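You operate a simulated robot arm through the tools that you are given. There is no shell and no other tool. Be economical: measure what you need, move in short steps, check, and stop when the job is done.

You are at the controls of a simulated two-armed robot. One attempt, no reset.

JOB
On the packing table top, fold the green cloth in half, so that it is half as wide.

It is judged by the outcome, as a careful person would: the job done as asked, and still so three seconds after it is handed in. It fails if anything else is knocked over, pushed out of place, dropped, spilled or broken. Flat cloth is picked up by pressing the open fingertips on it (5 to 10 N) and closing them slowly along it; thin cloth reads only 2 to 8 mm in the jaws.

ROBOT AND FRAMES
Two 7-joint arms with two-finger parallel grippers on one trunk, on a base that drives. Base frame: it is fixed to the floor where the robot stands at the start and does not move with it; the origin is under the middle of the robot, x ahead of it, y to its left, z up. Lengths are in mm, angles in rad, forces in N, time in s.
The left shoulder is at the start at [70, 163, 1195], the right one opposite. Places, roughly: packing table top [600, -100, 900]. Payload 3.43 kg a hand.
The TCP of each hand is the grasp point between the finger pads, 34 mm short of the fingertips. In the tool frame z runs along the fingers and y along their closing line. Largest opening 128 mm; finger width 24, thickness 12; the body of the gripper, 48 by 130 mm, starts 96 mm behind the TCP.
Orientation is that of the tool frame in the base frame, as [roll, pitch, yaw] about the fixed x, y, z axes, in that order (R = Rz(yaw) Ry(pitch) Rx(roll)). With the fingers straight down and closing along the base's y, the tool's x points along the base's -x, its y along +y and its z along -z.

CONTROLS
- The arms move only by the tool jog_arm. It takes "left_commands", "right_commands" or both (then of equal length, played together; a hand with none holds still); each is a list of rows, each a list of 6 numbers: the shift along the tool's x, y, z in units of 50 mm (1.0 is 50 mm), then the turn, a rotation vector about the tool's x, y, z in units of 5 degrees (1.0 is 5 degrees). In form: [[dx, dy, dz, ax, ay, az], ...]. A call has 1 to 20 rows; each row shifts and turns the commanded pose from where the row before left it, along the tool's axes as they then stand. "left_claw" and "right_claw" are, for a hand that has rows, the gripper command, from -1 (shut) to 1 (fully open), values between in proportion, set as the call begins (left out, the last holds). A call with a number of a shift or a turn outside -1 to 1 is refused whole. Rows are played at 5 a second. More than 50 mm and 0.15 rad between two rows, or a gripper value outside its range, and nothing of the call is played. Where a pose cannot be reached the arm comes as near as it can. A force on the tool above 40 N (or 10 N above the force at the start of the call, whichever is more), or a blocked arm, ends the call early, and 0.2 s more pass. Each finger travels about 153 mm/s and halts on what it meets, pressing with about 38 N; the grip force reading is that of the motor and also rises with nothing between the fingers. The clock runs only during rows and for 0.2 s after the last one: add rows that do not move to give the fingers time. The reply holds the time, the measured pose of the TCP, the force on the tool along the base axes, the opening and the grip force, in the units named above and with some noise.
- Cameras (640 x 400 px; columns grow to the right, rows downward): "scene" is now at [128.5, -24.5, 1409.4]; the picture's right is [-0.27, -0.96, 0.00], its down [-0.69, 0.19, -0.70] and it looks along [0.67, -0.19, -0.71] (base axes); focal length 277 px, centre (320, 200). "left" rides on the left gripper at [76, 11, -160] in its tool frame; the picture's right is [-0.15, 0.99, 0.00], its down [-0.88, -0.13, -0.46] and it looks along [-0.45, -0.07, 0.89] (tool axes); focal length 234 px, centre (320, 200). "right" rides on the right gripper at [76, -11, -160] in its tool frame; the picture's right is [0.15, 0.99, 0.00], its down [-0.88, 0.13, -0.46] and it looks along [-0.45, 0.07, 0.89] (tool axes); focal length 234 px, centre (320, 200). There is no depth. A picture from a camera that has moved, and an enlarged one, comes with that camera's place and axes in the base frame and with its lens.
- capture(camera): a new picture of that camera. It takes no simulated time.
- slide_trunk(by): slides the trunk up (or, below 0, down) by that many mm; the arms and the scene camera ride with it, the base frame stays. It gives what a move gives, with no picture.
- steer(legs): drives the robot by 1 to 6 legs, each [ahead, left, turn to the left] in mm, mm and rad, along the robot's own axes; the way and the turn of a leg run together, so that a leg with both is an arc; at most 1500 mm and 3.142 rad a leg. The arms and the cameras ride along, it lands a little off, and it stops where it bumps. It gives what a move gives.
- turn_head(pan, tilt): turns the head with the scene camera to pan (to the left, within 1.501 rad either way) and tilt (down, from -0.506 to 1.204), counted from straight ahead of the robot. It gives what a move gives.
- enlarge(camera, box): a new picture of the part [left, top, right, bottom] of that camera's present view, enlarged. It takes no simulated time.
- finish_job(): hands the job in; it is judged then, once.

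Go step by step. Nothing tells you exact positions but the pictures and the camera data: compare them with the known pose of the tool, close in by small moves and look again before you grip or let go. The budget is 120 turns and 100 pictures, counting those below and the enlarged ones. Unless the task says otherwise, let go and move clear before handing in, and close with one line.

The tools are called after "Request:" as a command line: name --argument value ..., lists and objects as JSON in quotes. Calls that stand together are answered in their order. jog_arm: Moves the arms, as the interface text tells. Its arguments: {"type":"object","properties":{"left_commands":{"type":"array","items":{"type":"array","items":{"type":"number"}}},"left_claw":{"type":"number"},"right_commands":{"type":"array","items":{"type":"array","items":{"type":"number"}}},"right_claw":{"type":"number"}},"required":[]} The other tools are called the same way: slide_trunk (by) slides the trunk up or down; steer (legs) drives the base; turn_head (pan, tilt) turns the head that bears the scene camera; capture (camera) takes a picture; enlarge (camera, box) takes an enlarged picture of a part of a camera's view; finish_job () hands the job in.

At the start:

```text
clock: 0.0
left_eef_pos: [710.6, 217.0, 1009.0]
left_tcp_rot: [3.141, 0.0, 3.141]
left_ft_force: [-0.1, -0.1, 0.6]
left_gripper_width: 128.2
left_grasp_force: 0.1
right_eef_pos: [586.9, -257.1, 1094.4]
right_tcp_rot: [3.141, 0.0, -3.142]
right_ft_force: [0.2, 0.4, -0.1]
right_gripper_width: 128.0
right_grasp_force: 0.0
trunk travel left (down, up): [-675.0, 265.0]
robot x, y, heading: [0.5, -1.0, -0.004]
head pan, tilt: [-0.274, 0.794]
```

scene: 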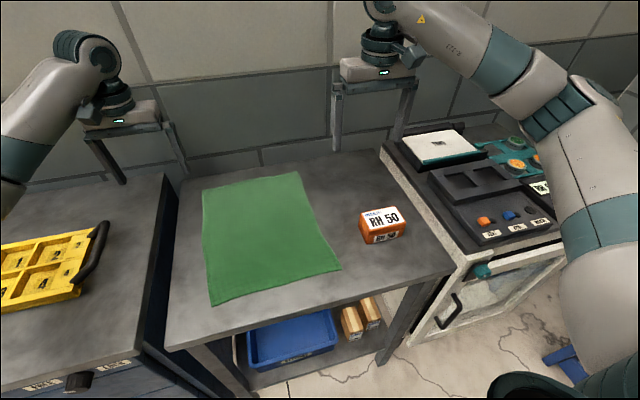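
right: 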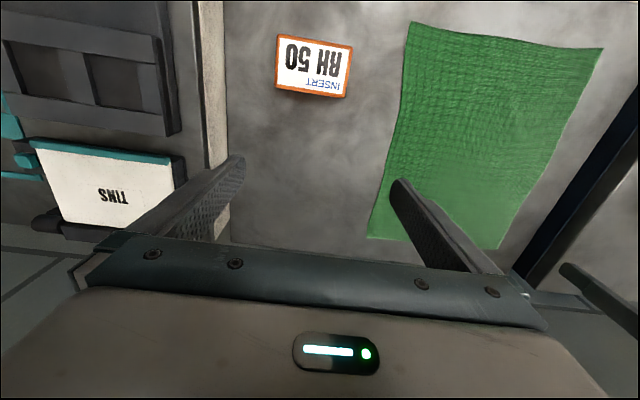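
left: 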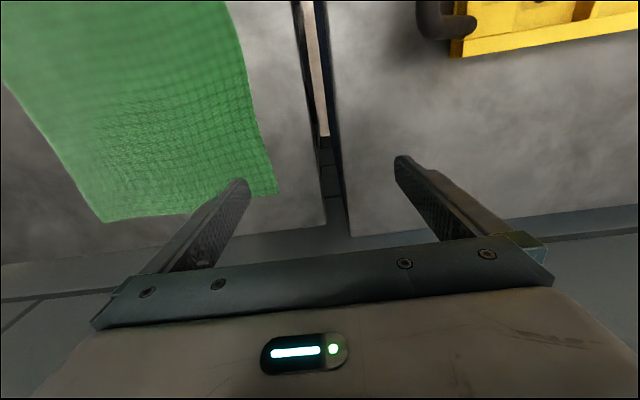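

I see the green cloth lying flat, about 280 mm wide (y from about 130 to -150) and 350 mm long (x from 415 to 770). Triangulation puts the table top near z = 870. I plan to fold the left edge onto the right edge using both hands, so first I raise the left hand and shift and turn the robot so the two arms don't cross.

Request:
jog_arm --left_commands '[[0, 0, -1, 0, 0, 0], [0, 0, -1, 0, 0, 0], [0, 0, -0.5, 0, 0, 0]]'

Request:
steer --legs '[[0, 180, 0], [0, 0, -0.52]]'

Request:
turn_head --pan 0.1 --tilt 0.85

Request:
capture --camera "scene"

```text
clock: 0.8
left_eef_pos: [711.3, 215.8, 1131.6]
left_tcp_rot: [3.141, -0.001, -3.141]
left_ft_force: [-0.1, 0.6, -0.6]
left_gripper_width: 128.0
left_grasp_force: 0.1
right_eef_pos: [588.0, -257.4, 1094.7]
right_tcp_rot: [-3.141, 0.001, 3.141]
right_ft_force: [0.3, 0.2, 0.3]
right_gripper_width: 128.0
right_grasp_force: 0.0
trunk travel left (down, up): [-675.0, 265.0]
robot x, y, heading: [5.5, -2.8, -0.004]
head pan, tilt: [-0.274, 0.794]
```

```text
clock: 3.8
left_eef_pos: [724.1, 12.3, 1133.4]
left_tcp_rot: [-3.141, 0.0, 2.621]
left_ft_force: [0.1, -0.6, 0.4]
left_gripper_width: 128.0
left_grasp_force: 0.1
right_eef_pos: [381.5, -335.1, 1094.7]
right_tcp_rot: [-3.141, -0.001, 2.62]
right_ft_force: [0.5, -0.5, 0.1]
right_gripper_width: 127.9
right_grasp_force: 0.0
trunk travel left (down, up): [-675.0, 265.0]
robot x, y, heading: [-0.7, 180.7, -0.523]
head pan, tilt: [-0.274, 0.794]
```

```text
clock: 4.6
left_eef_pos: [724.3, 12.7, 1134.2]
left_tcp_rot: [3.141, 0.0, 2.623]
left_ft_force: [0.6, 0.4, -0.9]
left_gripper_width: 128.2
left_grasp_force: 0.2
right_eef_pos: [381.3, -335.0, 1094.0]
right_tcp_rot: [3.14, 0.001, 2.622]
right_ft_force: [-0.4, -0.4, 0.2]
right_gripper_width: 128.2
right_grasp_force: 0.1
trunk travel left (down, up): [-675.0, 265.0]
robot x, y, heading: [1.5, 179.1, -0.525]
head pan, tilt: [0.099, 0.85]
```

```text
96 pictures are left
camera scene: at [115.3, 120.3, 1405.0], right [-0.41, -0.91, 0.0], down [-0.69, 0.31, -0.66], along [0.6, -0.27, -0.75], focal length 277 px, centre (320, 200)
```

scene: 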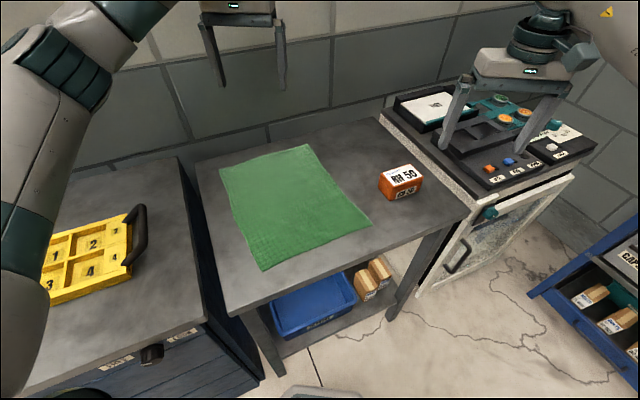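

The corners come out the same from this stance: FL (766,144), NL (411,118), NR (423,-155), FR (768,-136). I'll bring both hands high above the left edge and turn them so they close across it.

Request:
jog_arm --left_commands '[[0.24, 0.41, 0, 0, 0, 0], [0.24, 0.41, 0, 0, 0, 0], [0.24, 0.41, 0, 0, 0, 0], [0.24, 0.41, 0, 0, 0, 0], [0, 0, 0, 0, 0, -0.96], [0, 0, 0, 0, 0, -0.96], [0, 0, 0, 0, 0, -0.96], [0, 0, 0, 0, 0, -0.96], [0, 0, 0, 0, 0, -0.96], [0, 0, 0, 0, 0, -0.96], [0, 0, 0, 0, 0, -0.96], [0, 0, 0, 0, 0, 0], [0, 0, 0, 0, 0, 0], [0, 0, 0, 0, 0, 0], [0, 0, 0, 0, 0, 0], [0, 0, 0, 0, 0, 0], [0, 0, 0, 0, 0, 0]]' --right_commands '[[0.286, 0.81, 0, 0, 0, 0], [0.286, 0.81, 0, 0, 0, 0], [0.286, 0.81, 0, 0, 0, 0], [0.286, 0.81, 0, 0, 0, 0], [0.286, 0.81, 0, 0, 0, 0], [0.286, 0.81, 0, 0, 0, 0], [0.286, 0.81, 0, 0, 0, 0], [0.286, 0.81, 0, 0, 0, 0], [0, 0, 0, 0, 0, -0.96], [0, 0, 0, 0, 0, -0.96], [0, 0, 0, 0, 0, -0.96], [0, 0, 0, 0, 0, -0.96], [0, 0, 0, 0, 0, -0.96], [0, 0, 0, 0, 0, -0.96], [0, 0, 0, 0, 0, -0.96], [0, 0, 0, 0, 0, 0], [0, 0, 0, 0, 0, 0]]'

Request:
capture --camera "scene"

Request:
capture --camera "left"

Request:
capture --camera "right"

```text
clock: 8.2
left_eef_pos: [724.2, 107.4, 1133.1]
left_tcp_rot: [3.141, 0.0, -3.075]
left_ft_force: [-0.8, -0.2, -0.6]
left_gripper_width: 127.8
left_grasp_force: 0.0
right_eef_pos: [443.8, 2.6, 1094.5]
right_tcp_rot: [-3.141, 0.0, -3.074]
right_ft_force: [0.7, -0.6, 0.2]
right_gripper_width: 127.9
right_grasp_force: 0.0
trunk travel left (down, up): [-675.0, 265.0]
robot x, y, heading: [0.8, 182.3, -0.52]
head pan, tilt: [0.099, 0.85]
```

```text
95 pictures are left
camera scene: at [115.3, 120.3, 1405.0], right [-0.41, -0.91, 0.0], down [-0.69, 0.31, -0.66], along [0.6, -0.27, -0.75], focal length 277 px, centre (320, 200)
```

scene: 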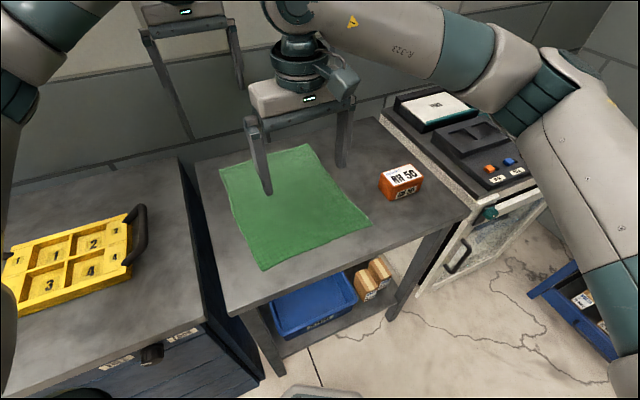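

```text
94 pictures are left
camera left: at [646.3, 115.0, 1293.0], right [0.08, 1.0, 0.0], down [0.89, -0.07, 0.46], along [0.45, -0.04, -0.89], focal length 234 px, centre (320, 200)
```

left: 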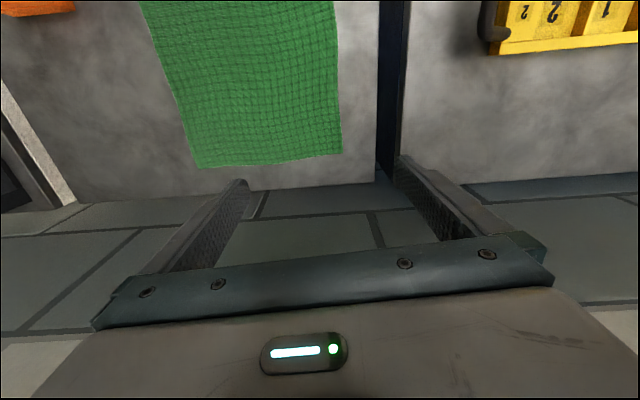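

```text
93 pictures are left
camera right: at [370.1, -13.8, 1254.7], right [-0.21, 0.98, 0.0], down [0.87, 0.19, 0.46], along [0.45, 0.1, -0.89], focal length 234 px, centre (320, 200)
```

right: 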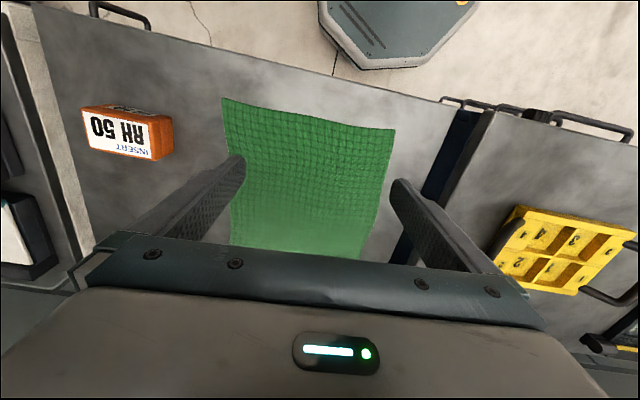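

The hand cameras confirm the edge corners at (765,144) and (416,120). I'll set both openings to about 40 mm and come down to just above the cloth.

Request:
jog_arm --left_commands '[[0, 0, 0.5, 0, 0, 0], [0, 0, 0.6, 0, 0, 0], [0, 0, 0.6, 0, 0, 0], [0, 0, 0.6, 0, 0, 0], [0, 0, 0.6, 0, 0, 0], [0, 0, 0.6, 0, 0, 0], [0, 0, 0.5, 0, 0, 0], [0, 0, 0, 0, 0, 0]]' --right_commands '[[-0.2, 0.84, 0, 0, 0, 0], [-0.2, 0.84, 0, 0, 0, 0], [0, 0, 0.6, 0, 0, 0], [0, 0, 0.6, 0, 0, 0], [0, 0, 0.6, 0, 0, 0], [0, 0, 0.6, 0, 0, 0], [0, 0, 0.8, 0, 0, 0], [0, 0, 0, 0, 0, 0]]' --left_claw -0.375 --right_claw -0.375

Request:
capture --camera "scene"

Request:
capture --camera "left"

Request:
capture --camera "right"

```text
clock: 10.0
left_eef_pos: [723.4, 108.3, 934.5]
left_tcp_rot: [3.142, -0.001, -3.076]
left_ft_force: [0.8, 0.2, -0.7]
left_gripper_width: 39.8
left_grasp_force: 0.1
right_eef_pos: [457.6, 89.2, 935.0]
right_tcp_rot: [-3.141, 0.001, -3.076]
right_ft_force: [-0.7, 0.4, 0.6]
right_gripper_width: 39.9
right_grasp_force: 0.0
trunk travel left (down, up): [-675.0, 265.0]
robot x, y, heading: [0.3, 183.8, -0.523]
head pan, tilt: [0.099, 0.85]
```

```text
92 pictures are left
camera scene: at [114.7, 120.3, 1405.1], right [-0.41, -0.91, 0.0], down [-0.69, 0.31, -0.66], along [0.6, -0.27, -0.75], focal length 277 px, centre (320, 200)
```

scene: 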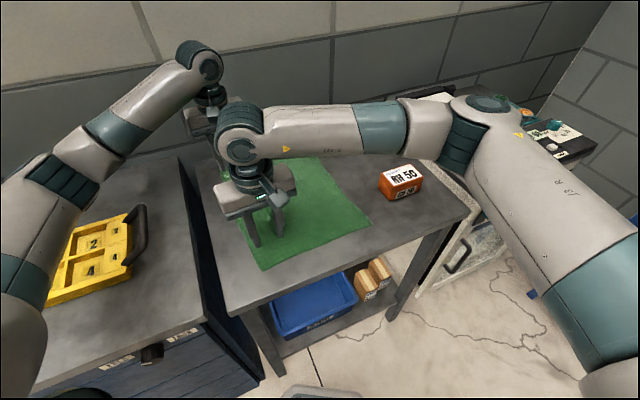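

```text
91 pictures are left
camera left: at [646.0, 115.7, 1093.9], right [0.08, 1.0, 0.0], down [0.89, -0.07, 0.46], along [0.46, -0.04, -0.89], focal length 234 px, centre (320, 200)
```

left: 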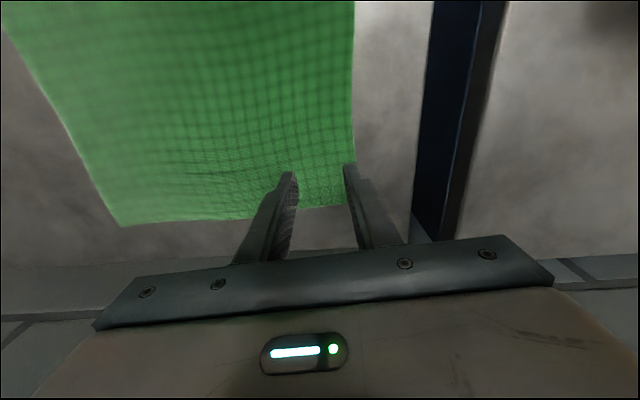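

```text
90 pictures are left
camera right: at [384.4, 72.0, 1094.4], right [-0.21, 0.98, 0.0], down [0.87, 0.19, 0.46], along [0.45, 0.1, -0.89], focal length 234 px, centre (320, 200)
```

right: 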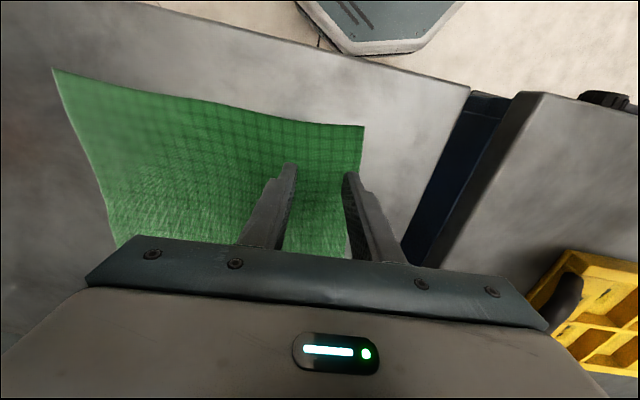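

Both hands are placed as planned, with the fingertips about 30 mm above the table. I'll come down in small steps to find contact.

Request:
jog_arm --left_commands '[[0, 0, 0.1, 0, 0, 0], [0, 0, 0.1, 0, 0, 0], [0, 0, 0.1, 0, 0, 0], [0, 0, 0.1, 0, 0, 0], [0, 0, 0, 0, 0, 0]]' --right_commands '[[0, 0, 0.1, 0, 0, 0], [0, 0, 0.1, 0, 0, 0], [0, 0, 0.1, 0, 0, 0], [0, 0, 0.1, 0, 0, 0], [0, 0, 0, 0, 0, 0]]'

Request:
jog_arm --left_commands '[[0, 0, 0.04, 0, 0, 0], [0, 0, 0.04, 0, 0, 0], [0, 0, 0, 0, 0, 0]]' --right_commands '[[0, 0, 0.04, 0, 0, 0], [0, 0, 0.04, 0, 0, 0], [0, 0, 0, 0, 0, 0]]'

```text
clock: 11.2
left_eef_pos: [723.6, 109.4, 913.5]
left_tcp_rot: [-3.141, -0.001, -3.076]
left_ft_force: [0.5, -0.3, -0.7]
left_gripper_width: 40.0
left_grasp_force: 0.0
right_eef_pos: [457.4, 87.2, 913.7]
right_tcp_rot: [-3.141, 0.001, -3.075]
right_ft_force: [-0.3, -0.6, -0.2]
right_gripper_width: 39.5
right_grasp_force: 0.1
trunk travel left (down, up): [-675.0, 265.0]
robot x, y, heading: [3.1, 176.3, -0.522]
head pan, tilt: [0.099, 0.85]
```

```text
clock: 12.0
left_eef_pos: [723.8, 108.1, 909.0]
left_tcp_rot: [3.141, -0.001, -3.076]
left_ft_force: [-0.2, -0.1, 0.1]
left_gripper_width: 39.9
left_grasp_force: 0.0
right_eef_pos: [457.7, 87.8, 909.8]
right_tcp_rot: [3.14, 0.002, -3.075]
right_ft_force: [0.6, -0.2, 0.0]
right_gripper_width: 39.9
right_grasp_force: 0.1
trunk travel left (down, up): [-675.0, 265.0]
robot x, y, heading: [0.8, 180.3, -0.525]
head pan, tilt: [0.099, 0.85]
```

Request:
jog_arm --left_commands '[[0, 0, 0.04, 0, 0, 0], [0, 0, 0.04, 0, 0, 0], [0, 0, 0, 0, 0, 0]]' --right_commands '[[0, 0, 0.04, 0, 0, 0], [0, 0, 0.04, 0, 0, 0], [0, 0, 0, 0, 0, 0]]'

Request:
enlarge --camera "left" --box '[220, 120, 460, 270]'

```text
clock: 12.8
left_eef_pos: [724.2, 107.7, 906.3]
left_tcp_rot: [3.141, -0.001, -3.075]
left_ft_force: [-0.5, 0.0, -0.3]
left_gripper_width: 39.8
left_grasp_force: 0.0
right_eef_pos: [457.0, 87.9, 906.1]
right_tcp_rot: [3.139, 0.001, -3.076]
right_ft_force: [0.3, 0.5, -0.2]
right_gripper_width: 40.0
right_grasp_force: 0.1
trunk travel left (down, up): [-675.0, 265.0]
robot x, y, heading: [-2.6, 180.5, -0.522]
head pan, tilt: [0.099, 0.85]
```

```text
2.67 times, centred on (340, 195) of left
camera zoom: at [646.0, 115.5, 1065.6], right [0.08, 1.0, 0.0], down [0.89, -0.07, 0.46], along [0.45, -0.04, -0.89], focal length 624 px, centre (267, 213)
```

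zoom: 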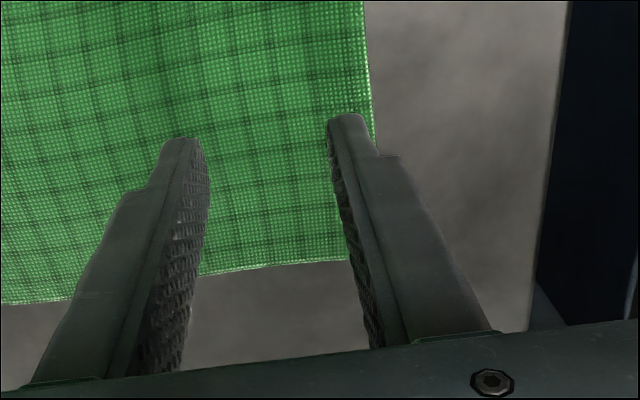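

No contact yet, and the outer finger sits just inside the edge as planned. I keep easing down.

Request:
jog_arm --left_commands '[[0, 0, 0.03, 0, 0, 0], [0, 0, 0.03, 0, 0, 0], [0, 0, 0, 0, 0, 0]]' --right_commands '[[0, 0, 0.03, 0, 0, 0], [0, 0, 0.03, 0, 0, 0], [0, 0, 0, 0, 0, 0]]'

```text
clock: 13.6
left_eef_pos: [723.7, 107.9, 902.7]
left_tcp_rot: [-3.14, -0.001, -3.076]
left_ft_force: [-0.1, -0.5, 0.9]
left_gripper_width: 39.8
left_grasp_force: 0.1
right_eef_pos: [458.1, 87.4, 904.0]
right_tcp_rot: [3.141, 0.0, -3.075]
right_ft_force: [0.4, -0.2, -0.3]
right_gripper_width: 40.0
right_grasp_force: 0.0
trunk travel left (down, up): [-675.0, 265.0]
robot x, y, heading: [-0.1, 177.2, -0.522]
head pan, tilt: [0.099, 0.85]
```

Request:
jog_arm --left_commands '[[0, 0, 0.03, 0, 0, 0], [0, 0, 0.02, 0, 0, 0], [0, 0, 0, 0, 0, 0]]' --right_commands '[[0, 0, 0.03, 0, 0, 0], [0, 0, 0.02, 0, 0, 0], [0, 0, 0, 0, 0, 0]]'

```text
clock: 14.4
left_eef_pos: [723.0, 108.1, 899.2]
left_tcp_rot: [-3.141, 0.0, -3.075]
left_ft_force: [0.1, 0.1, 0.5]
left_gripper_width: 39.7
left_grasp_force: 0.2
right_eef_pos: [457.7, 87.9, 900.6]
right_tcp_rot: [-3.141, 0.0, -3.075]
right_ft_force: [0.4, 0.0, 0.2]
right_gripper_width: 39.8
right_grasp_force: 0.0
trunk travel left (down, up): [-675.0, 265.0]
robot x, y, heading: [-1.7, 182.6, -0.523]
head pan, tilt: [0.099, 0.85]
```

Request:
jog_arm --left_commands '[[0, 0, 0.03, 0, 0, 0], [0, 0, 0.03, 0, 0, 0], [0, 0, 0, 0, 0, 0]]' --right_commands '[[0, 0, 0.03, 0, 0, 0], [0, 0, 0.03, 0, 0, 0], [0, 0, 0, 0, 0, 0]]'

Request:
enlarge --camera "left" --box '[220, 120, 460, 270]'

Request:
enlarge --camera "right" --box '[220, 120, 460, 270]'

```text
clock: 15.2
left_eef_pos: [723.7, 107.9, 897.1]
left_tcp_rot: [-3.141, -0.001, -3.076]
left_ft_force: [0.0, -0.1, 0.0]
left_gripper_width: 39.8
left_grasp_force: 0.1
right_eef_pos: [457.9, 87.8, 898.9]
right_tcp_rot: [-3.141, 0.0, -3.075]
right_ft_force: [-0.3, 0.6, -1.1]
right_gripper_width: 39.9
right_grasp_force: 0.1
trunk travel left (down, up): [-675.0, 265.0]
robot x, y, heading: [-1.4, 180.3, -0.519]
head pan, tilt: [0.099, 0.85]
```

```text
2.67 times, centred on (340, 195) of left
camera zoom: at [646.2, 115.4, 1056.9], right [0.08, 1.0, 0.0], down [0.89, -0.07, 0.46], along [0.45, -0.04, -0.89], focal length 624 px, centre (267, 213)
```

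zoom: 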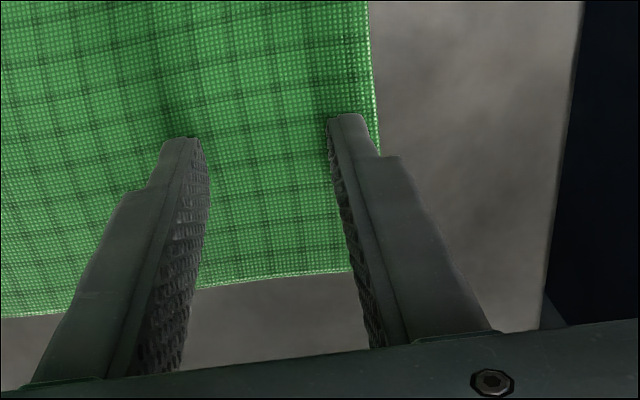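

```text
2.67 times, centred on (340, 195) of right
camera zoom: at [384.4, 71.6, 1057.8], right [-0.21, 0.98, 0.0], down [0.87, 0.19, 0.46], along [0.45, 0.1, -0.89], focal length 624 px, centre (267, 213)
```

zoom: 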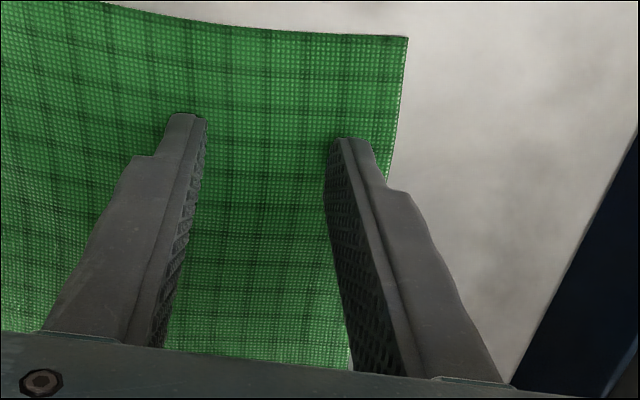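

The tips now cast contact shadows on the cloth, so contact is close. I continue down 1 mm at a time.

Request:
jog_arm --left_commands '[[0, 0, 0.02, 0, 0, 0], [0, 0, 0.02, 0, 0, 0], [0, 0, 0, 0, 0, 0]]' --right_commands '[[0, 0, 0.02, 0, 0, 0], [0, 0, 0.02, 0, 0, 0], [0, 0, 0, 0, 0, 0]]'

Request:
jog_arm --left_commands '[[0, 0, 0.02, 0, 0, 0], [0, 0, 0.02, 0, 0, 0], [0, 0, 0, 0, 0, 0]]' --right_commands '[[0, 0, 0.02, 0, 0, 0], [0, 0, 0.02, 0, 0, 0], [0, 0, 0, 0, 0, 0]]'

```text
clock: 16.0
left_eef_pos: [723.2, 108.1, 896.2]
left_tcp_rot: [3.141, 0.001, -3.075]
left_ft_force: [-0.7, 0.4, 2.0]
left_gripper_width: 40.2
left_grasp_force: 0.1
right_eef_pos: [458.3, 87.5, 897.6]
right_tcp_rot: [3.141, 0.0, -3.075]
right_ft_force: [0.0, -0.2, -0.3]
right_gripper_width: 39.8
right_grasp_force: 0.1
trunk travel left (down, up): [-675.0, 265.0]
robot x, y, heading: [-0.5, 179.1, -0.522]
head pan, tilt: [0.099, 0.85]
```

```text
clock: 16.8
left_eef_pos: [723.3, 107.2, 894.9]
left_tcp_rot: [-3.139, 0.004, -3.075]
left_ft_force: [2.2, -0.3, 11.6]
left_gripper_width: 39.9
left_grasp_force: 1.0
right_eef_pos: [456.8, 89.5, 895.1]
right_tcp_rot: [3.141, 0.001, -3.075]
right_ft_force: [1.4, -0.9, 8.1]
right_gripper_width: 39.9
right_grasp_force: 0.0
trunk travel left (down, up): [-675.0, 265.0]
robot x, y, heading: [-0.7, 176.2, -0.521]
head pan, tilt: [0.099, 0.85]
```

Contact: left presses about 11 N and right about 8 N, with the tips near z = 861. I ease the left back slightly and start closing slowly.

Request:
jog_arm --left_commands '[[0, 0, -0.01, 0, 0, 0], [0, 0, 0, 0, 0, 0]]' --right_commands '[[0, 0, 0, 0, 0, 0], [0, 0, 0, 0, 0, 0]]' --left_claw -0.47 --right_claw -0.47

Request:
jog_arm --left_commands '[[0, 0, 0, 0, 0, 0]]' --right_commands '[[0, 0, 0, 0, 0, 0]]' --left_claw -0.56 --right_claw -0.56

Request:
enlarge --camera "left" --box '[220, 120, 460, 270]'

Request:
enlarge --camera "right" --box '[220, 120, 460, 270]'

```text
clock: 17.4
left_eef_pos: [721.5, 106.6, 895.6]
left_tcp_rot: [-3.141, 0.001, -3.074]
left_ft_force: [0.9, -2.4, 11.0]
left_gripper_width: 33.2
left_grasp_force: 0.1
right_eef_pos: [457.0, 89.4, 896.6]
right_tcp_rot: [3.141, 0.002, -3.075]
right_ft_force: [1.2, 1.0, 11.2]
right_gripper_width: 33.5
right_grasp_force: 0.1
trunk travel left (down, up): [-675.0, 265.0]
robot x, y, heading: [0.8, 182.2, -0.518]
head pan, tilt: [0.099, 0.85]
```

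```text
clock: 17.8
left_eef_pos: [723.0, 108.4, 895.1]
left_tcp_rot: [-3.141, 0.001, -3.075]
left_ft_force: [-0.3, -0.5, 10.1]
left_gripper_width: 27.7
left_grasp_force: 0.2
right_eef_pos: [456.3, 89.3, 895.2]
right_tcp_rot: [3.141, 0.003, -3.076]
right_ft_force: [-0.1, 0.6, 13.8]
right_gripper_width: 27.5
right_grasp_force: 0.0
trunk travel left (down, up): [-675.0, 265.0]
robot x, y, heading: [0.4, 184.9, -0.521]
head pan, tilt: [0.099, 0.85]
```

```text
2.67 times, centred on (340, 195) of left
camera zoom: at [644.7, 115.5, 1054.7], right [0.08, 1.0, 0.0], down [0.89, -0.07, 0.46], along [0.46, -0.04, -0.89], focal length 624 px, centre (267, 213)
```

zoom: 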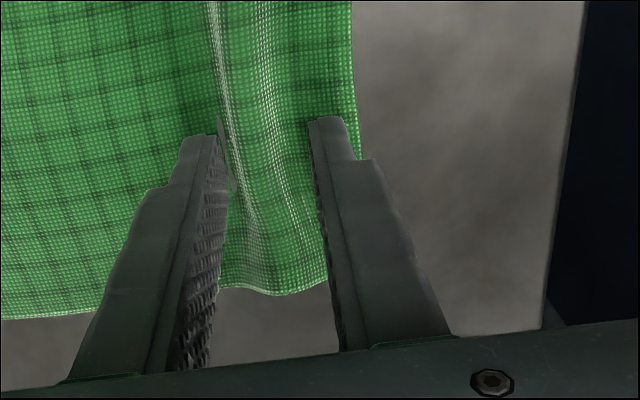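

```text
2.67 times, centred on (340, 195) of right
camera zoom: at [382.4, 71.7, 1054.9], right [-0.21, 0.98, 0.0], down [0.87, 0.19, 0.46], along [0.45, 0.1, -0.89], focal length 624 px, centre (267, 213)
```

zoom: 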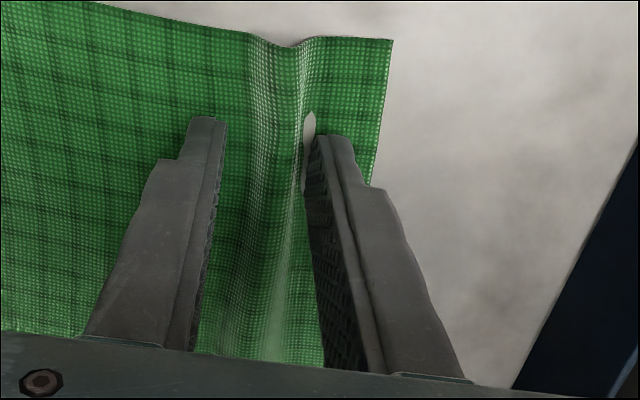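

The cloth is ruckling up between the fingers in both hands as it should. I ease the right press by a hair and keep closing in steps.

Request:
jog_arm --left_commands '[[0, 0, -0.01, 0, 0, 0]]' --right_commands '[[0, 0, -0.02, 0, 0, 0]]' --left_claw -0.66 --right_claw -0.66

Request:
jog_arm --left_commands '[[0, 0, 0, 0, 0, 0]]' --right_commands '[[0, 0, 0, 0, 0, 0]]' --left_claw -0.76 --right_claw -0.76

Request:
jog_arm --left_commands '[[0, 0, 0, 0, 0, 0]]' --right_commands '[[0, 0, 0, 0, 0, 0]]' --left_claw -0.86 --right_claw -0.86

Request:
jog_arm --left_commands '[[0, 0, 0, 0, 0, 0], [0, 0, 0, 0, 0, 0]]' --right_commands '[[0, 0, 0, 0, 0, 0], [0, 0, 0, 0, 0, 0]]' --left_claw -1 --right_claw -1

Request:
enlarge --camera "left" --box '[220, 120, 460, 270]'

Request:
enlarge --camera "right" --box '[220, 120, 460, 270]'

```text
clock: 18.2
left_eef_pos: [722.7, 107.5, 895.2]
left_tcp_rot: [3.142, 0.002, -3.077]
left_ft_force: [-1.1, 0.1, 9.3]
left_gripper_width: 21.6
left_grasp_force: 0.1
right_eef_pos: [456.2, 88.3, 895.6]
right_tcp_rot: [3.141, -0.001, -3.074]
right_ft_force: [0.2, 0.8, 6.7]
right_gripper_width: 21.3
right_grasp_force: 0.0
trunk travel left (down, up): [-675.0, 265.0]
robot x, y, heading: [-0.0, 177.6, -0.525]
head pan, tilt: [0.099, 0.85]
```

```text
clock: 18.6
left_eef_pos: [723.1, 108.7, 895.8]
left_tcp_rot: [3.141, 0.003, -3.075]
left_ft_force: [-0.5, -0.4, 9.6]
left_gripper_width: 15.1
left_grasp_force: 0.2
right_eef_pos: [456.7, 88.6, 895.3]
right_tcp_rot: [-3.141, 0.002, -3.075]
right_ft_force: [-1.1, -0.1, 3.3]
right_gripper_width: 15.2
right_grasp_force: 0.0
trunk travel left (down, up): [-675.0, 265.0]
robot x, y, heading: [-1.0, 177.4, -0.521]
head pan, tilt: [0.099, 0.85]
```

```text
clock: 19.0
left_eef_pos: [722.8, 108.1, 895.5]
left_tcp_rot: [3.141, 0.002, -3.076]
left_ft_force: [0.3, 0.9, 9.8]
left_gripper_width: 8.9
left_grasp_force: 0.3
right_eef_pos: [456.4, 88.8, 895.7]
right_tcp_rot: [3.141, -0.001, -3.075]
right_ft_force: [0.0, -0.3, 1.6]
right_gripper_width: 9.2
right_grasp_force: 0.3
trunk travel left (down, up): [-675.0, 265.0]
robot x, y, heading: [0.1, 179.4, -0.527]
head pan, tilt: [0.099, 0.85]
```

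```text
clock: 19.6
left_eef_pos: [721.9, 108.0, 895.2]
left_tcp_rot: [3.141, 0.001, -3.077]
left_ft_force: [-1.3, 1.6, 8.6]
left_gripper_width: 2.5
left_grasp_force: 37.4
right_eef_pos: [455.6, 88.9, 895.4]
right_tcp_rot: [3.141, 0.003, -3.076]
right_ft_force: [1.0, 0.3, 5.2]
right_gripper_width: 5.3
right_grasp_force: 38.5
trunk travel left (down, up): [-675.0, 265.0]
robot x, y, heading: [-0.2, 179.9, -0.518]
head pan, tilt: [0.099, 0.85]
```

```text
2.67 times, centred on (340, 195) of left
camera zoom: at [645.4, 115.8, 1054.9], right [0.08, 1.0, 0.0], down [0.89, -0.07, 0.46], along [0.46, -0.04, -0.89], focal length 624 px, centre (267, 213)
```

zoom: 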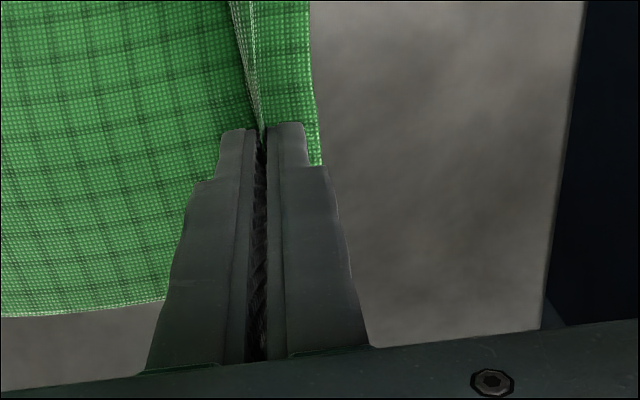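

```text
2.67 times, centred on (340, 195) of right
camera zoom: at [383.1, 72.0, 1055.7], right [-0.21, 0.98, 0.0], down [0.87, 0.19, 0.46], along [0.45, 0.1, -0.89], focal length 624 px, centre (267, 213)
```

zoom: 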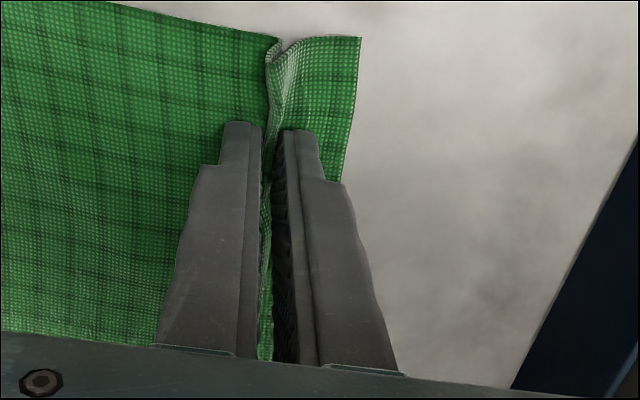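

Both pinches hold, but the grip sits about 30 mm in from the edge. After the fold that strip would stay doubled back as a flap. I'll let go, lift slightly, and look again to regrip right at the edge.

Request:
jog_arm --left_commands '[[0, 0, 0, 0, 0, 0], [0, 0, -0.3, 0, 0, 0], [0, 0, -0.5, 0, 0, 0], [0, 0, 0, 0, 0, 0], [0, 0, 0, 0, 0, 0]]' --right_commands '[[0, 0, 0, 0, 0, 0], [0, 0, -0.3, 0, 0, 0], [0, 0, -0.5, 0, 0, 0], [0, 0, 0, 0, 0, 0], [0, 0, 0, 0, 0, 0]]' --left_claw -0.375 --right_claw -0.375

Request:
capture --camera "left"

Request:
capture --camera "right"

```text
clock: 20.8
left_eef_pos: [723.3, 108.9, 933.4]
left_tcp_rot: [-3.141, -0.001, -3.075]
left_ft_force: [0.2, 0.0, -0.2]
left_gripper_width: 39.8
left_grasp_force: 0.1
right_eef_pos: [457.2, 87.9, 935.3]
right_tcp_rot: [3.141, 0.001, -3.075]
right_ft_force: [-0.1, 0.0, -1.0]
right_gripper_width: 39.8
right_grasp_force: 0.0
trunk travel left (down, up): [-675.0, 265.0]
robot x, y, heading: [0.6, 183.7, -0.522]
head pan, tilt: [0.099, 0.85]
```

```text
82 pictures are left
camera left: at [645.9, 115.6, 1093.5], right [0.08, 1.0, 0.0], down [0.89, -0.07, 0.46], along [0.45, -0.04, -0.89], focal length 234 px, centre (320, 200)
```

left: 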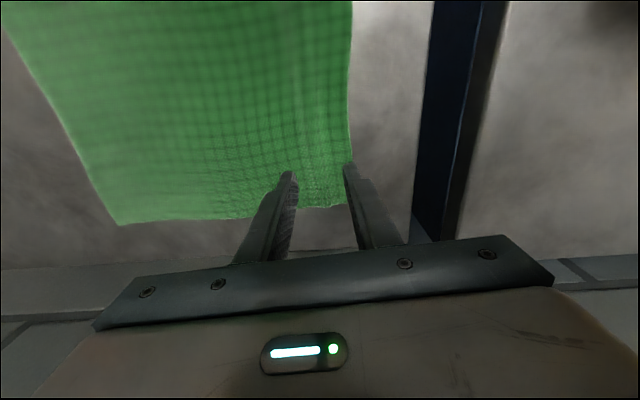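

```text
81 pictures are left
camera right: at [384.3, 71.5, 1094.6], right [-0.21, 0.98, 0.0], down [0.87, 0.19, 0.46], along [0.45, 0.1, -0.89], focal length 234 px, centre (320, 200)
```

right: 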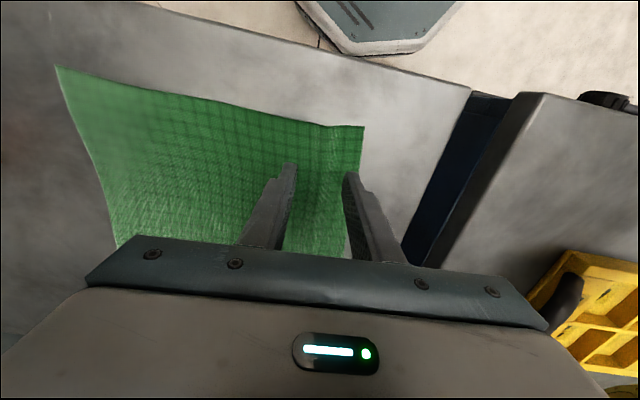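

The cloth sprang back nearly flat, with its edge at y about 140 by the left hand and 124 by the right. I'll narrow to 20 mm, move out to the edge and come down again.

Request:
jog_arm --left_commands '[[0, 0.46, 0, 0, 0, 0], [0, 0, 0.3, 0, 0, 0], [0, 0, 0.2, 0, 0, 0], [0, 0, 0, 0, 0, 0]]' --right_commands '[[0, 0.56, 0, 0, 0, 0], [0, 0, 0.3, 0, 0, 0], [0, 0, 0.2, 0, 0, 0], [0, 0, 0, 0, 0, 0]]' --left_claw -0.6875 --right_claw -0.6875

Request:
enlarge --camera "left" --box '[220, 120, 460, 270]'

Request:
enlarge --camera "right" --box '[220, 120, 460, 270]'

```text
clock: 21.8
left_eef_pos: [721.7, 131.9, 909.2]
left_tcp_rot: [3.14, 0.0, -3.076]
left_ft_force: [0.4, -0.5, -0.6]
left_gripper_width: 19.8
left_grasp_force: 0.0
right_eef_pos: [454.2, 115.2, 909.5]
right_tcp_rot: [-3.141, -0.001, -3.076]
right_ft_force: [0.4, 0.7, 0.6]
right_gripper_width: 20.0
right_grasp_force: 0.0
trunk travel left (down, up): [-675.0, 265.0]
robot x, y, heading: [-0.4, 183.0, -0.521]
head pan, tilt: [0.099, 0.85]
```

```text
2.67 times, centred on (340, 195) of left
camera zoom: at [644.4, 138.7, 1068.4], right [0.08, 1.0, 0.0], down [0.89, -0.07, 0.46], along [0.45, -0.04, -0.89], focal length 624 px, centre (267, 213)
```

zoom: 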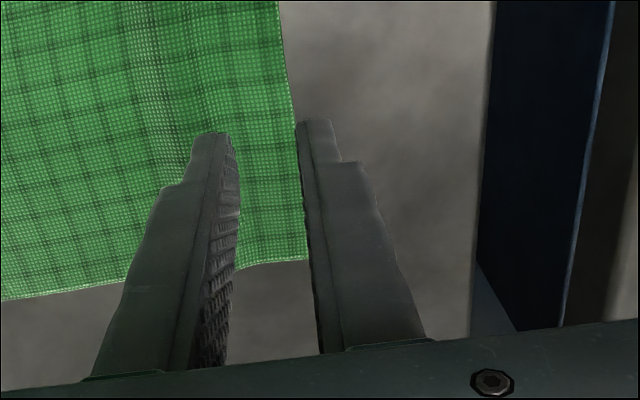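

```text
2.67 times, centred on (340, 195) of right
camera zoom: at [382.8, 100.1, 1069.1], right [-0.21, 0.98, 0.0], down [0.87, 0.19, 0.46], along [0.45, 0.1, -0.89], focal length 624 px, centre (267, 213)
```

zoom: 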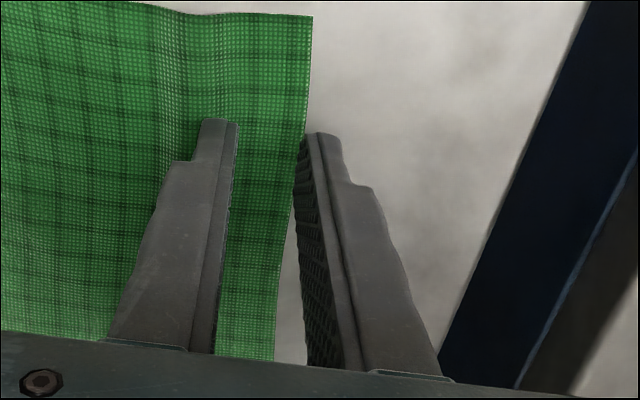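

The outer fingers sit just off the edge with the inner ones on the cloth. I lower to contact.

Request:
jog_arm --left_commands '[[0, 0, 0.1, 0, 0, 0], [0, 0, 0.1, 0, 0, 0], [0, 0, 0.04, 0, 0, 0], [0, 0, 0.02, 0, 0, 0], [0, 0, 0, 0, 0, 0]]' --right_commands '[[0, 0, 0.1, 0, 0, 0], [0, 0, 0.1, 0, 0, 0], [0, 0, 0.04, 0, 0, 0], [0, 0, 0.02, 0, 0, 0], [0, 0, 0, 0, 0, 0]]'

Request:
jog_arm --left_commands '[[0, 0, 0.02, 0, 0, 0], [0, 0, 0, 0, 0, 0]]' --right_commands '[[0, 0, 0.02, 0, 0, 0], [0, 0, 0, 0, 0, 0]]'

Request:
enlarge --camera "left" --box '[220, 120, 460, 270]'

Request:
enlarge --camera "right" --box '[220, 120, 460, 270]'

```text
clock: 23.0
left_eef_pos: [722.0, 130.8, 896.6]
left_tcp_rot: [3.141, -0.001, -3.075]
left_ft_force: [-0.8, 1.5, -0.5]
left_gripper_width: 20.0
left_grasp_force: 0.1
right_eef_pos: [456.9, 115.4, 896.6]
right_tcp_rot: [-3.141, 0.0, -3.075]
right_ft_force: [-0.2, 0.5, 1.0]
right_gripper_width: 19.7
right_grasp_force: 0.2
trunk travel left (down, up): [-675.0, 265.0]
robot x, y, heading: [-0.7, 177.5, -0.525]
head pan, tilt: [0.099, 0.85]
```

```text
clock: 23.6
left_eef_pos: [721.0, 131.0, 894.8]
left_tcp_rot: [-3.142, 0.0, -3.077]
left_ft_force: [1.2, -0.1, 2.5]
left_gripper_width: 19.9
left_grasp_force: 0.0
right_eef_pos: [456.1, 117.1, 895.6]
right_tcp_rot: [-3.141, 0.001, -3.074]
right_ft_force: [-0.5, 0.2, -0.4]
right_gripper_width: 19.7
right_grasp_force: 0.0
trunk travel left (down, up): [-675.0, 265.0]
robot x, y, heading: [2.3, 178.9, -0.518]
head pan, tilt: [0.099, 0.85]
```

```text
2.67 times, centred on (340, 195) of left
camera zoom: at [644.6, 138.4, 1055.0], right [0.08, 1.0, 0.0], down [0.89, -0.07, 0.46], along [0.45, -0.04, -0.89], focal length 624 px, centre (267, 213)
```

zoom: 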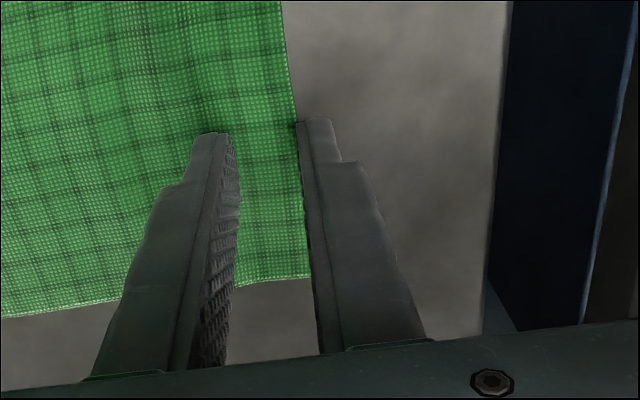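

```text
2.67 times, centred on (340, 195) of right
camera zoom: at [382.5, 99.5, 1055.9], right [-0.21, 0.98, 0.0], down [0.87, 0.19, 0.46], along [0.45, 0.1, -0.89], focal length 624 px, centre (267, 213)
```

zoom: 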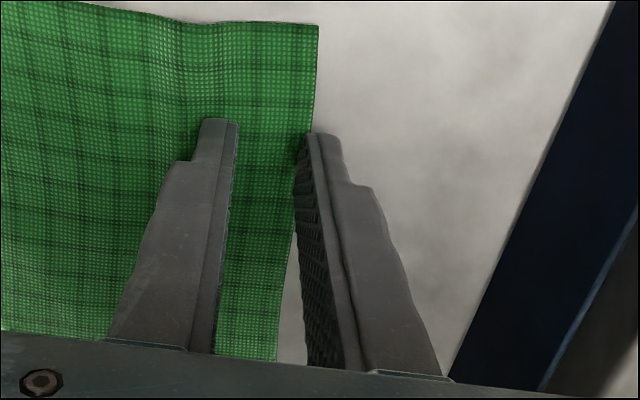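

Request:
jog_arm --left_commands '[[0, 0, 0.02, 0, 0, 0], [0, 0, 0, 0, 0, 0]]' --right_commands '[[0, 0, 0.03, 0, 0, 0], [0, 0, 0, 0, 0, 0]]'

```text
clock: 24.2
left_eef_pos: [721.7, 132.0, 895.8]
left_tcp_rot: [3.141, 0.001, -3.074]
left_ft_force: [0.8, 0.2, 6.1]
left_gripper_width: 19.9
left_grasp_force: 0.1
right_eef_pos: [456.5, 116.0, 895.5]
right_tcp_rot: [-3.14, 0.002, -3.077]
right_ft_force: [0.2, -1.0, 6.8]
right_gripper_width: 20.1
right_grasp_force: 0.0
trunk travel left (down, up): [-675.0, 265.0]
robot x, y, heading: [0.4, 181.2, -0.52]
head pan, tilt: [0.099, 0.85]
```

Both hands press with about 6 to 7 N. I close slowly right at the edge.

Request:
jog_arm --left_commands '[[0, 0, 0, 0, 0, 0]]' --right_commands '[[0, 0, 0, 0, 0, 0]]' --left_claw -0.76 --right_claw -0.76

Request:
jog_arm --left_commands '[[0, 0, 0, 0, 0, 0]]' --right_commands '[[0, 0, 0, 0, 0, 0]]' --left_claw -0.83 --right_claw -0.83

Request:
enlarge --camera "left" --box '[220, 120, 460, 270]'

Request:
enlarge --camera "right" --box '[220, 120, 460, 270]'

```text
clock: 24.6
left_eef_pos: [721.6, 130.6, 894.7]
left_tcp_rot: [-3.141, 0.003, -3.075]
left_ft_force: [0.3, 0.1, 5.9]
left_gripper_width: 14.5
left_grasp_force: 0.1
right_eef_pos: [455.4, 116.2, 896.3]
right_tcp_rot: [3.141, 0.002, -3.076]
right_ft_force: [0.9, 0.4, 7.7]
right_gripper_width: 14.3
right_grasp_force: 0.0
trunk travel left (down, up): [-675.0, 265.0]
robot x, y, heading: [-0.9, 175.7, -0.527]
head pan, tilt: [0.099, 0.85]
```

```text
clock: 25.0
left_eef_pos: [720.5, 131.1, 895.1]
left_tcp_rot: [-3.14, 0.002, -3.075]
left_ft_force: [-0.3, 0.4, 7.0]
left_gripper_width: 9.9
left_grasp_force: 0.1
right_eef_pos: [455.5, 115.8, 895.1]
right_tcp_rot: [-3.14, 0.002, -3.074]
right_ft_force: [0.4, -0.3, 7.9]
right_gripper_width: 8.5
right_grasp_force: 0.0
trunk travel left (down, up): [-675.0, 265.0]
robot x, y, heading: [1.0, 181.4, -0.524]
head pan, tilt: [0.099, 0.85]
```

```text
2.67 times, centred on (340, 195) of left
camera zoom: at [643.5, 138.3, 1054.8], right [0.08, 1.0, 0.0], down [0.89, -0.07, 0.46], along [0.46, -0.04, -0.89], focal length 624 px, centre (267, 213)
```

zoom: 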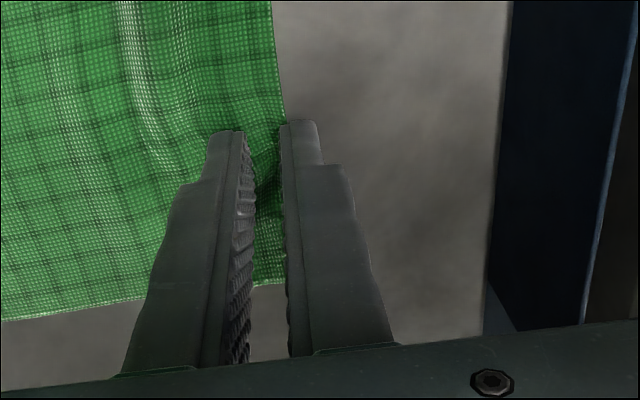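

```text
2.67 times, centred on (340, 195) of right
camera zoom: at [381.9, 99.5, 1055.1], right [-0.21, 0.98, 0.0], down [0.87, 0.19, 0.46], along [0.45, 0.1, -0.89], focal length 624 px, centre (267, 213)
```

zoom: 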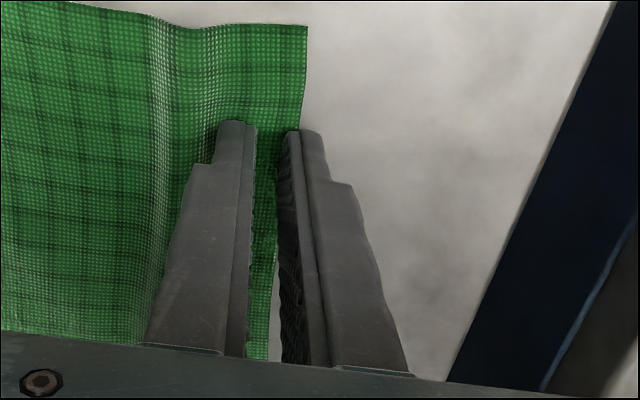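

Request:
jog_arm --left_commands '[[0, 0, 0, 0, 0, 0]]' --right_commands '[[0, 0, 0, 0, 0, 0]]' --left_claw -0.9 --right_claw -0.9

Request:
jog_arm --left_commands '[[0, 0, 0, 0, 0, 0], [0, 0, 0, 0, 0, 0]]' --right_commands '[[0, 0, 0, 0, 0, 0], [0, 0, 0, 0, 0, 0]]' --left_claw -1 --right_claw -1

Request:
jog_arm --left_commands '[[0, -0.2, -0.2, 0, 0, 0], [0, -0.1, -0.3, 0, 0, 0], [0, 0, 0, 0, 0, 0]]' --right_commands '[[0, -0.2, -0.2, 0, 0, 0], [0, -0.1, -0.3, 0, 0, 0], [0, 0, 0, 0, 0, 0]]'

Request:
capture --camera "left"

Request:
capture --camera "right"

```text
clock: 25.4
left_eef_pos: [721.6, 131.1, 895.4]
left_tcp_rot: [-3.141, 0.002, -3.076]
left_ft_force: [0.0, -0.7, 7.4]
left_gripper_width: 5.6
left_grasp_force: 0.1
right_eef_pos: [455.0, 116.6, 894.2]
right_tcp_rot: [3.141, 0.003, -3.074]
right_ft_force: [0.7, 1.2, 9.9]
right_gripper_width: 2.9
right_grasp_force: 0.0
trunk travel left (down, up): [-675.0, 265.0]
robot x, y, heading: [1.5, 174.8, -0.521]
head pan, tilt: [0.099, 0.85]
```

```text
clock: 26.0
left_eef_pos: [721.1, 131.1, 896.0]
left_tcp_rot: [-3.142, 0.002, -3.076]
left_ft_force: [-0.2, -0.1, 8.0]
left_gripper_width: 1.7
left_grasp_force: 36.5
right_eef_pos: [455.4, 117.2, 895.6]
right_tcp_rot: [3.14, 0.001, -3.075]
right_ft_force: [-0.2, 1.5, 10.1]
right_gripper_width: 0.1
right_grasp_force: 33.4
trunk travel left (down, up): [-675.0, 265.0]
robot x, y, heading: [-4.4, 181.6, -0.526]
head pan, tilt: [0.099, 0.85]
```

```text
clock: 26.8
left_eef_pos: [722.7, 115.6, 918.8]
left_tcp_rot: [3.139, -0.002, -3.075]
left_ft_force: [0.5, 0.2, 0.3]
left_gripper_width: 1.7
left_grasp_force: 36.2
right_eef_pos: [457.1, 100.8, 919.9]
right_tcp_rot: [3.141, 0.0, -3.075]
right_ft_force: [-0.2, 0.1, -0.3]
right_gripper_width: 0.1
right_grasp_force: 33.2
trunk travel left (down, up): [-675.0, 265.0]
robot x, y, heading: [-0.0, 181.9, -0.523]
head pan, tilt: [0.099, 0.85]
```

```text
74 pictures are left
camera left: at [646.1, 123.0, 1078.1], right [0.08, 1.0, 0.0], down [0.89, -0.07, 0.45], along [0.45, -0.04, -0.89], focal length 234 px, centre (320, 200)
```

left: 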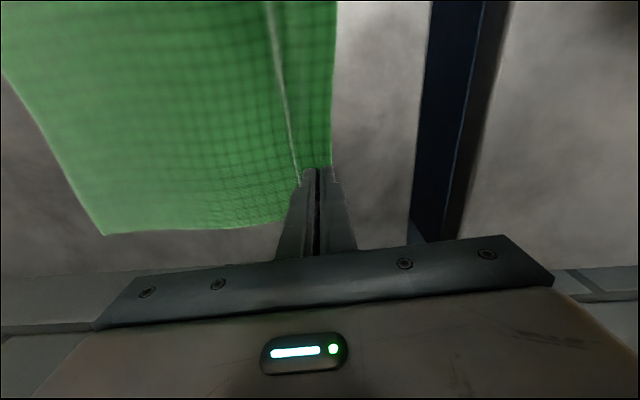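

```text
73 pictures are left
camera right: at [384.0, 84.3, 1079.0], right [-0.21, 0.98, 0.0], down [0.87, 0.19, 0.45], along [0.44, 0.1, -0.89], focal length 234 px, centre (320, 200)
```

right: 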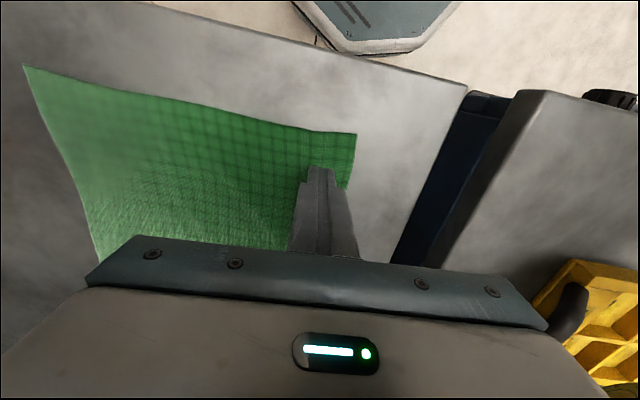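

The left hand holds the edge (1.7 mm in the jaws), but the right slipped off (0.1 mm). I'll set the left back down and retry the right with a wider opening.

Request:
jog_arm --left_commands '[[0, 0.1, 0.25, 0, 0, 0], [0, 0.2, 0.1, 0, 0, 0], [0, 0, 0, 0, 0, 0], [0, 0, 0, 0, 0, 0], [0, 0, 0, 0, 0, 0]]' --right_commands '[[0, 0.18, 0, 0, 0, 0], [0, 0, 0.2, 0, 0, 0], [0, 0, 0.16, 0, 0, 0], [0, 0, 0, 0, 0, 0], [0, 0, 0, 0, 0, 0]]' --right_claw -0.53

Request:
enlarge --camera "right" --box '[220, 120, 460, 270]'

```text
clock: 28.0
left_eef_pos: [721.8, 131.8, 899.7]
left_tcp_rot: [-3.141, 0.0, -3.075]
left_ft_force: [-0.1, 0.4, 0.3]
left_gripper_width: 1.9
left_grasp_force: 36.7
right_eef_pos: [455.1, 109.7, 901.1]
right_tcp_rot: [3.141, 0.0, -3.075]
right_ft_force: [-0.3, -0.1, -0.3]
right_gripper_width: 30.3
right_grasp_force: 0.0
trunk travel left (down, up): [-675.0, 265.0]
robot x, y, heading: [1.2, 180.4, -0.52]
head pan, tilt: [0.099, 0.85]
```

```text
2.67 times, centred on (340, 195) of right
camera zoom: at [382.8, 93.1, 1061.3], right [-0.21, 0.98, 0.0], down [0.87, 0.19, 0.46], along [0.45, 0.1, -0.89], focal length 624 px, centre (267, 213)
```

zoom: 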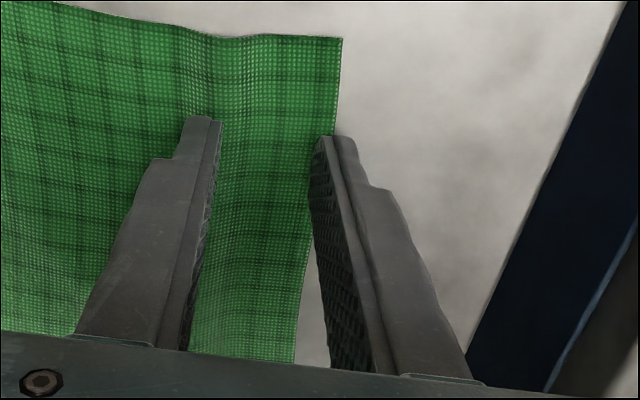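

The outer finger straddles the edge. I press down.

Request:
jog_arm --right_commands '[[0, -0.04, 0.05, 0, 0, 0], [0, 0, 0.05, 0, 0, 0], [0, 0, 0.04, 0, 0, 0], [0, 0, 0, 0, 0, 0]]'

```text
clock: 29.0
left_eef_pos: [721.3, 131.0, 901.6]
left_tcp_rot: [3.141, 0.001, -3.075]
left_ft_force: [0.5, 0.3, -0.5]
left_gripper_width: 1.6
left_grasp_force: 36.3
right_eef_pos: [456.2, 108.0, 896.0]
right_tcp_rot: [-3.14, 0.002, -3.078]
right_ft_force: [0.5, 0.0, 10.8]
right_gripper_width: 29.7
right_grasp_force: 0.1
trunk travel left (down, up): [-675.0, 265.0]
robot x, y, heading: [0.2, 178.5, -0.521]
head pan, tilt: [0.099, 0.85]
```

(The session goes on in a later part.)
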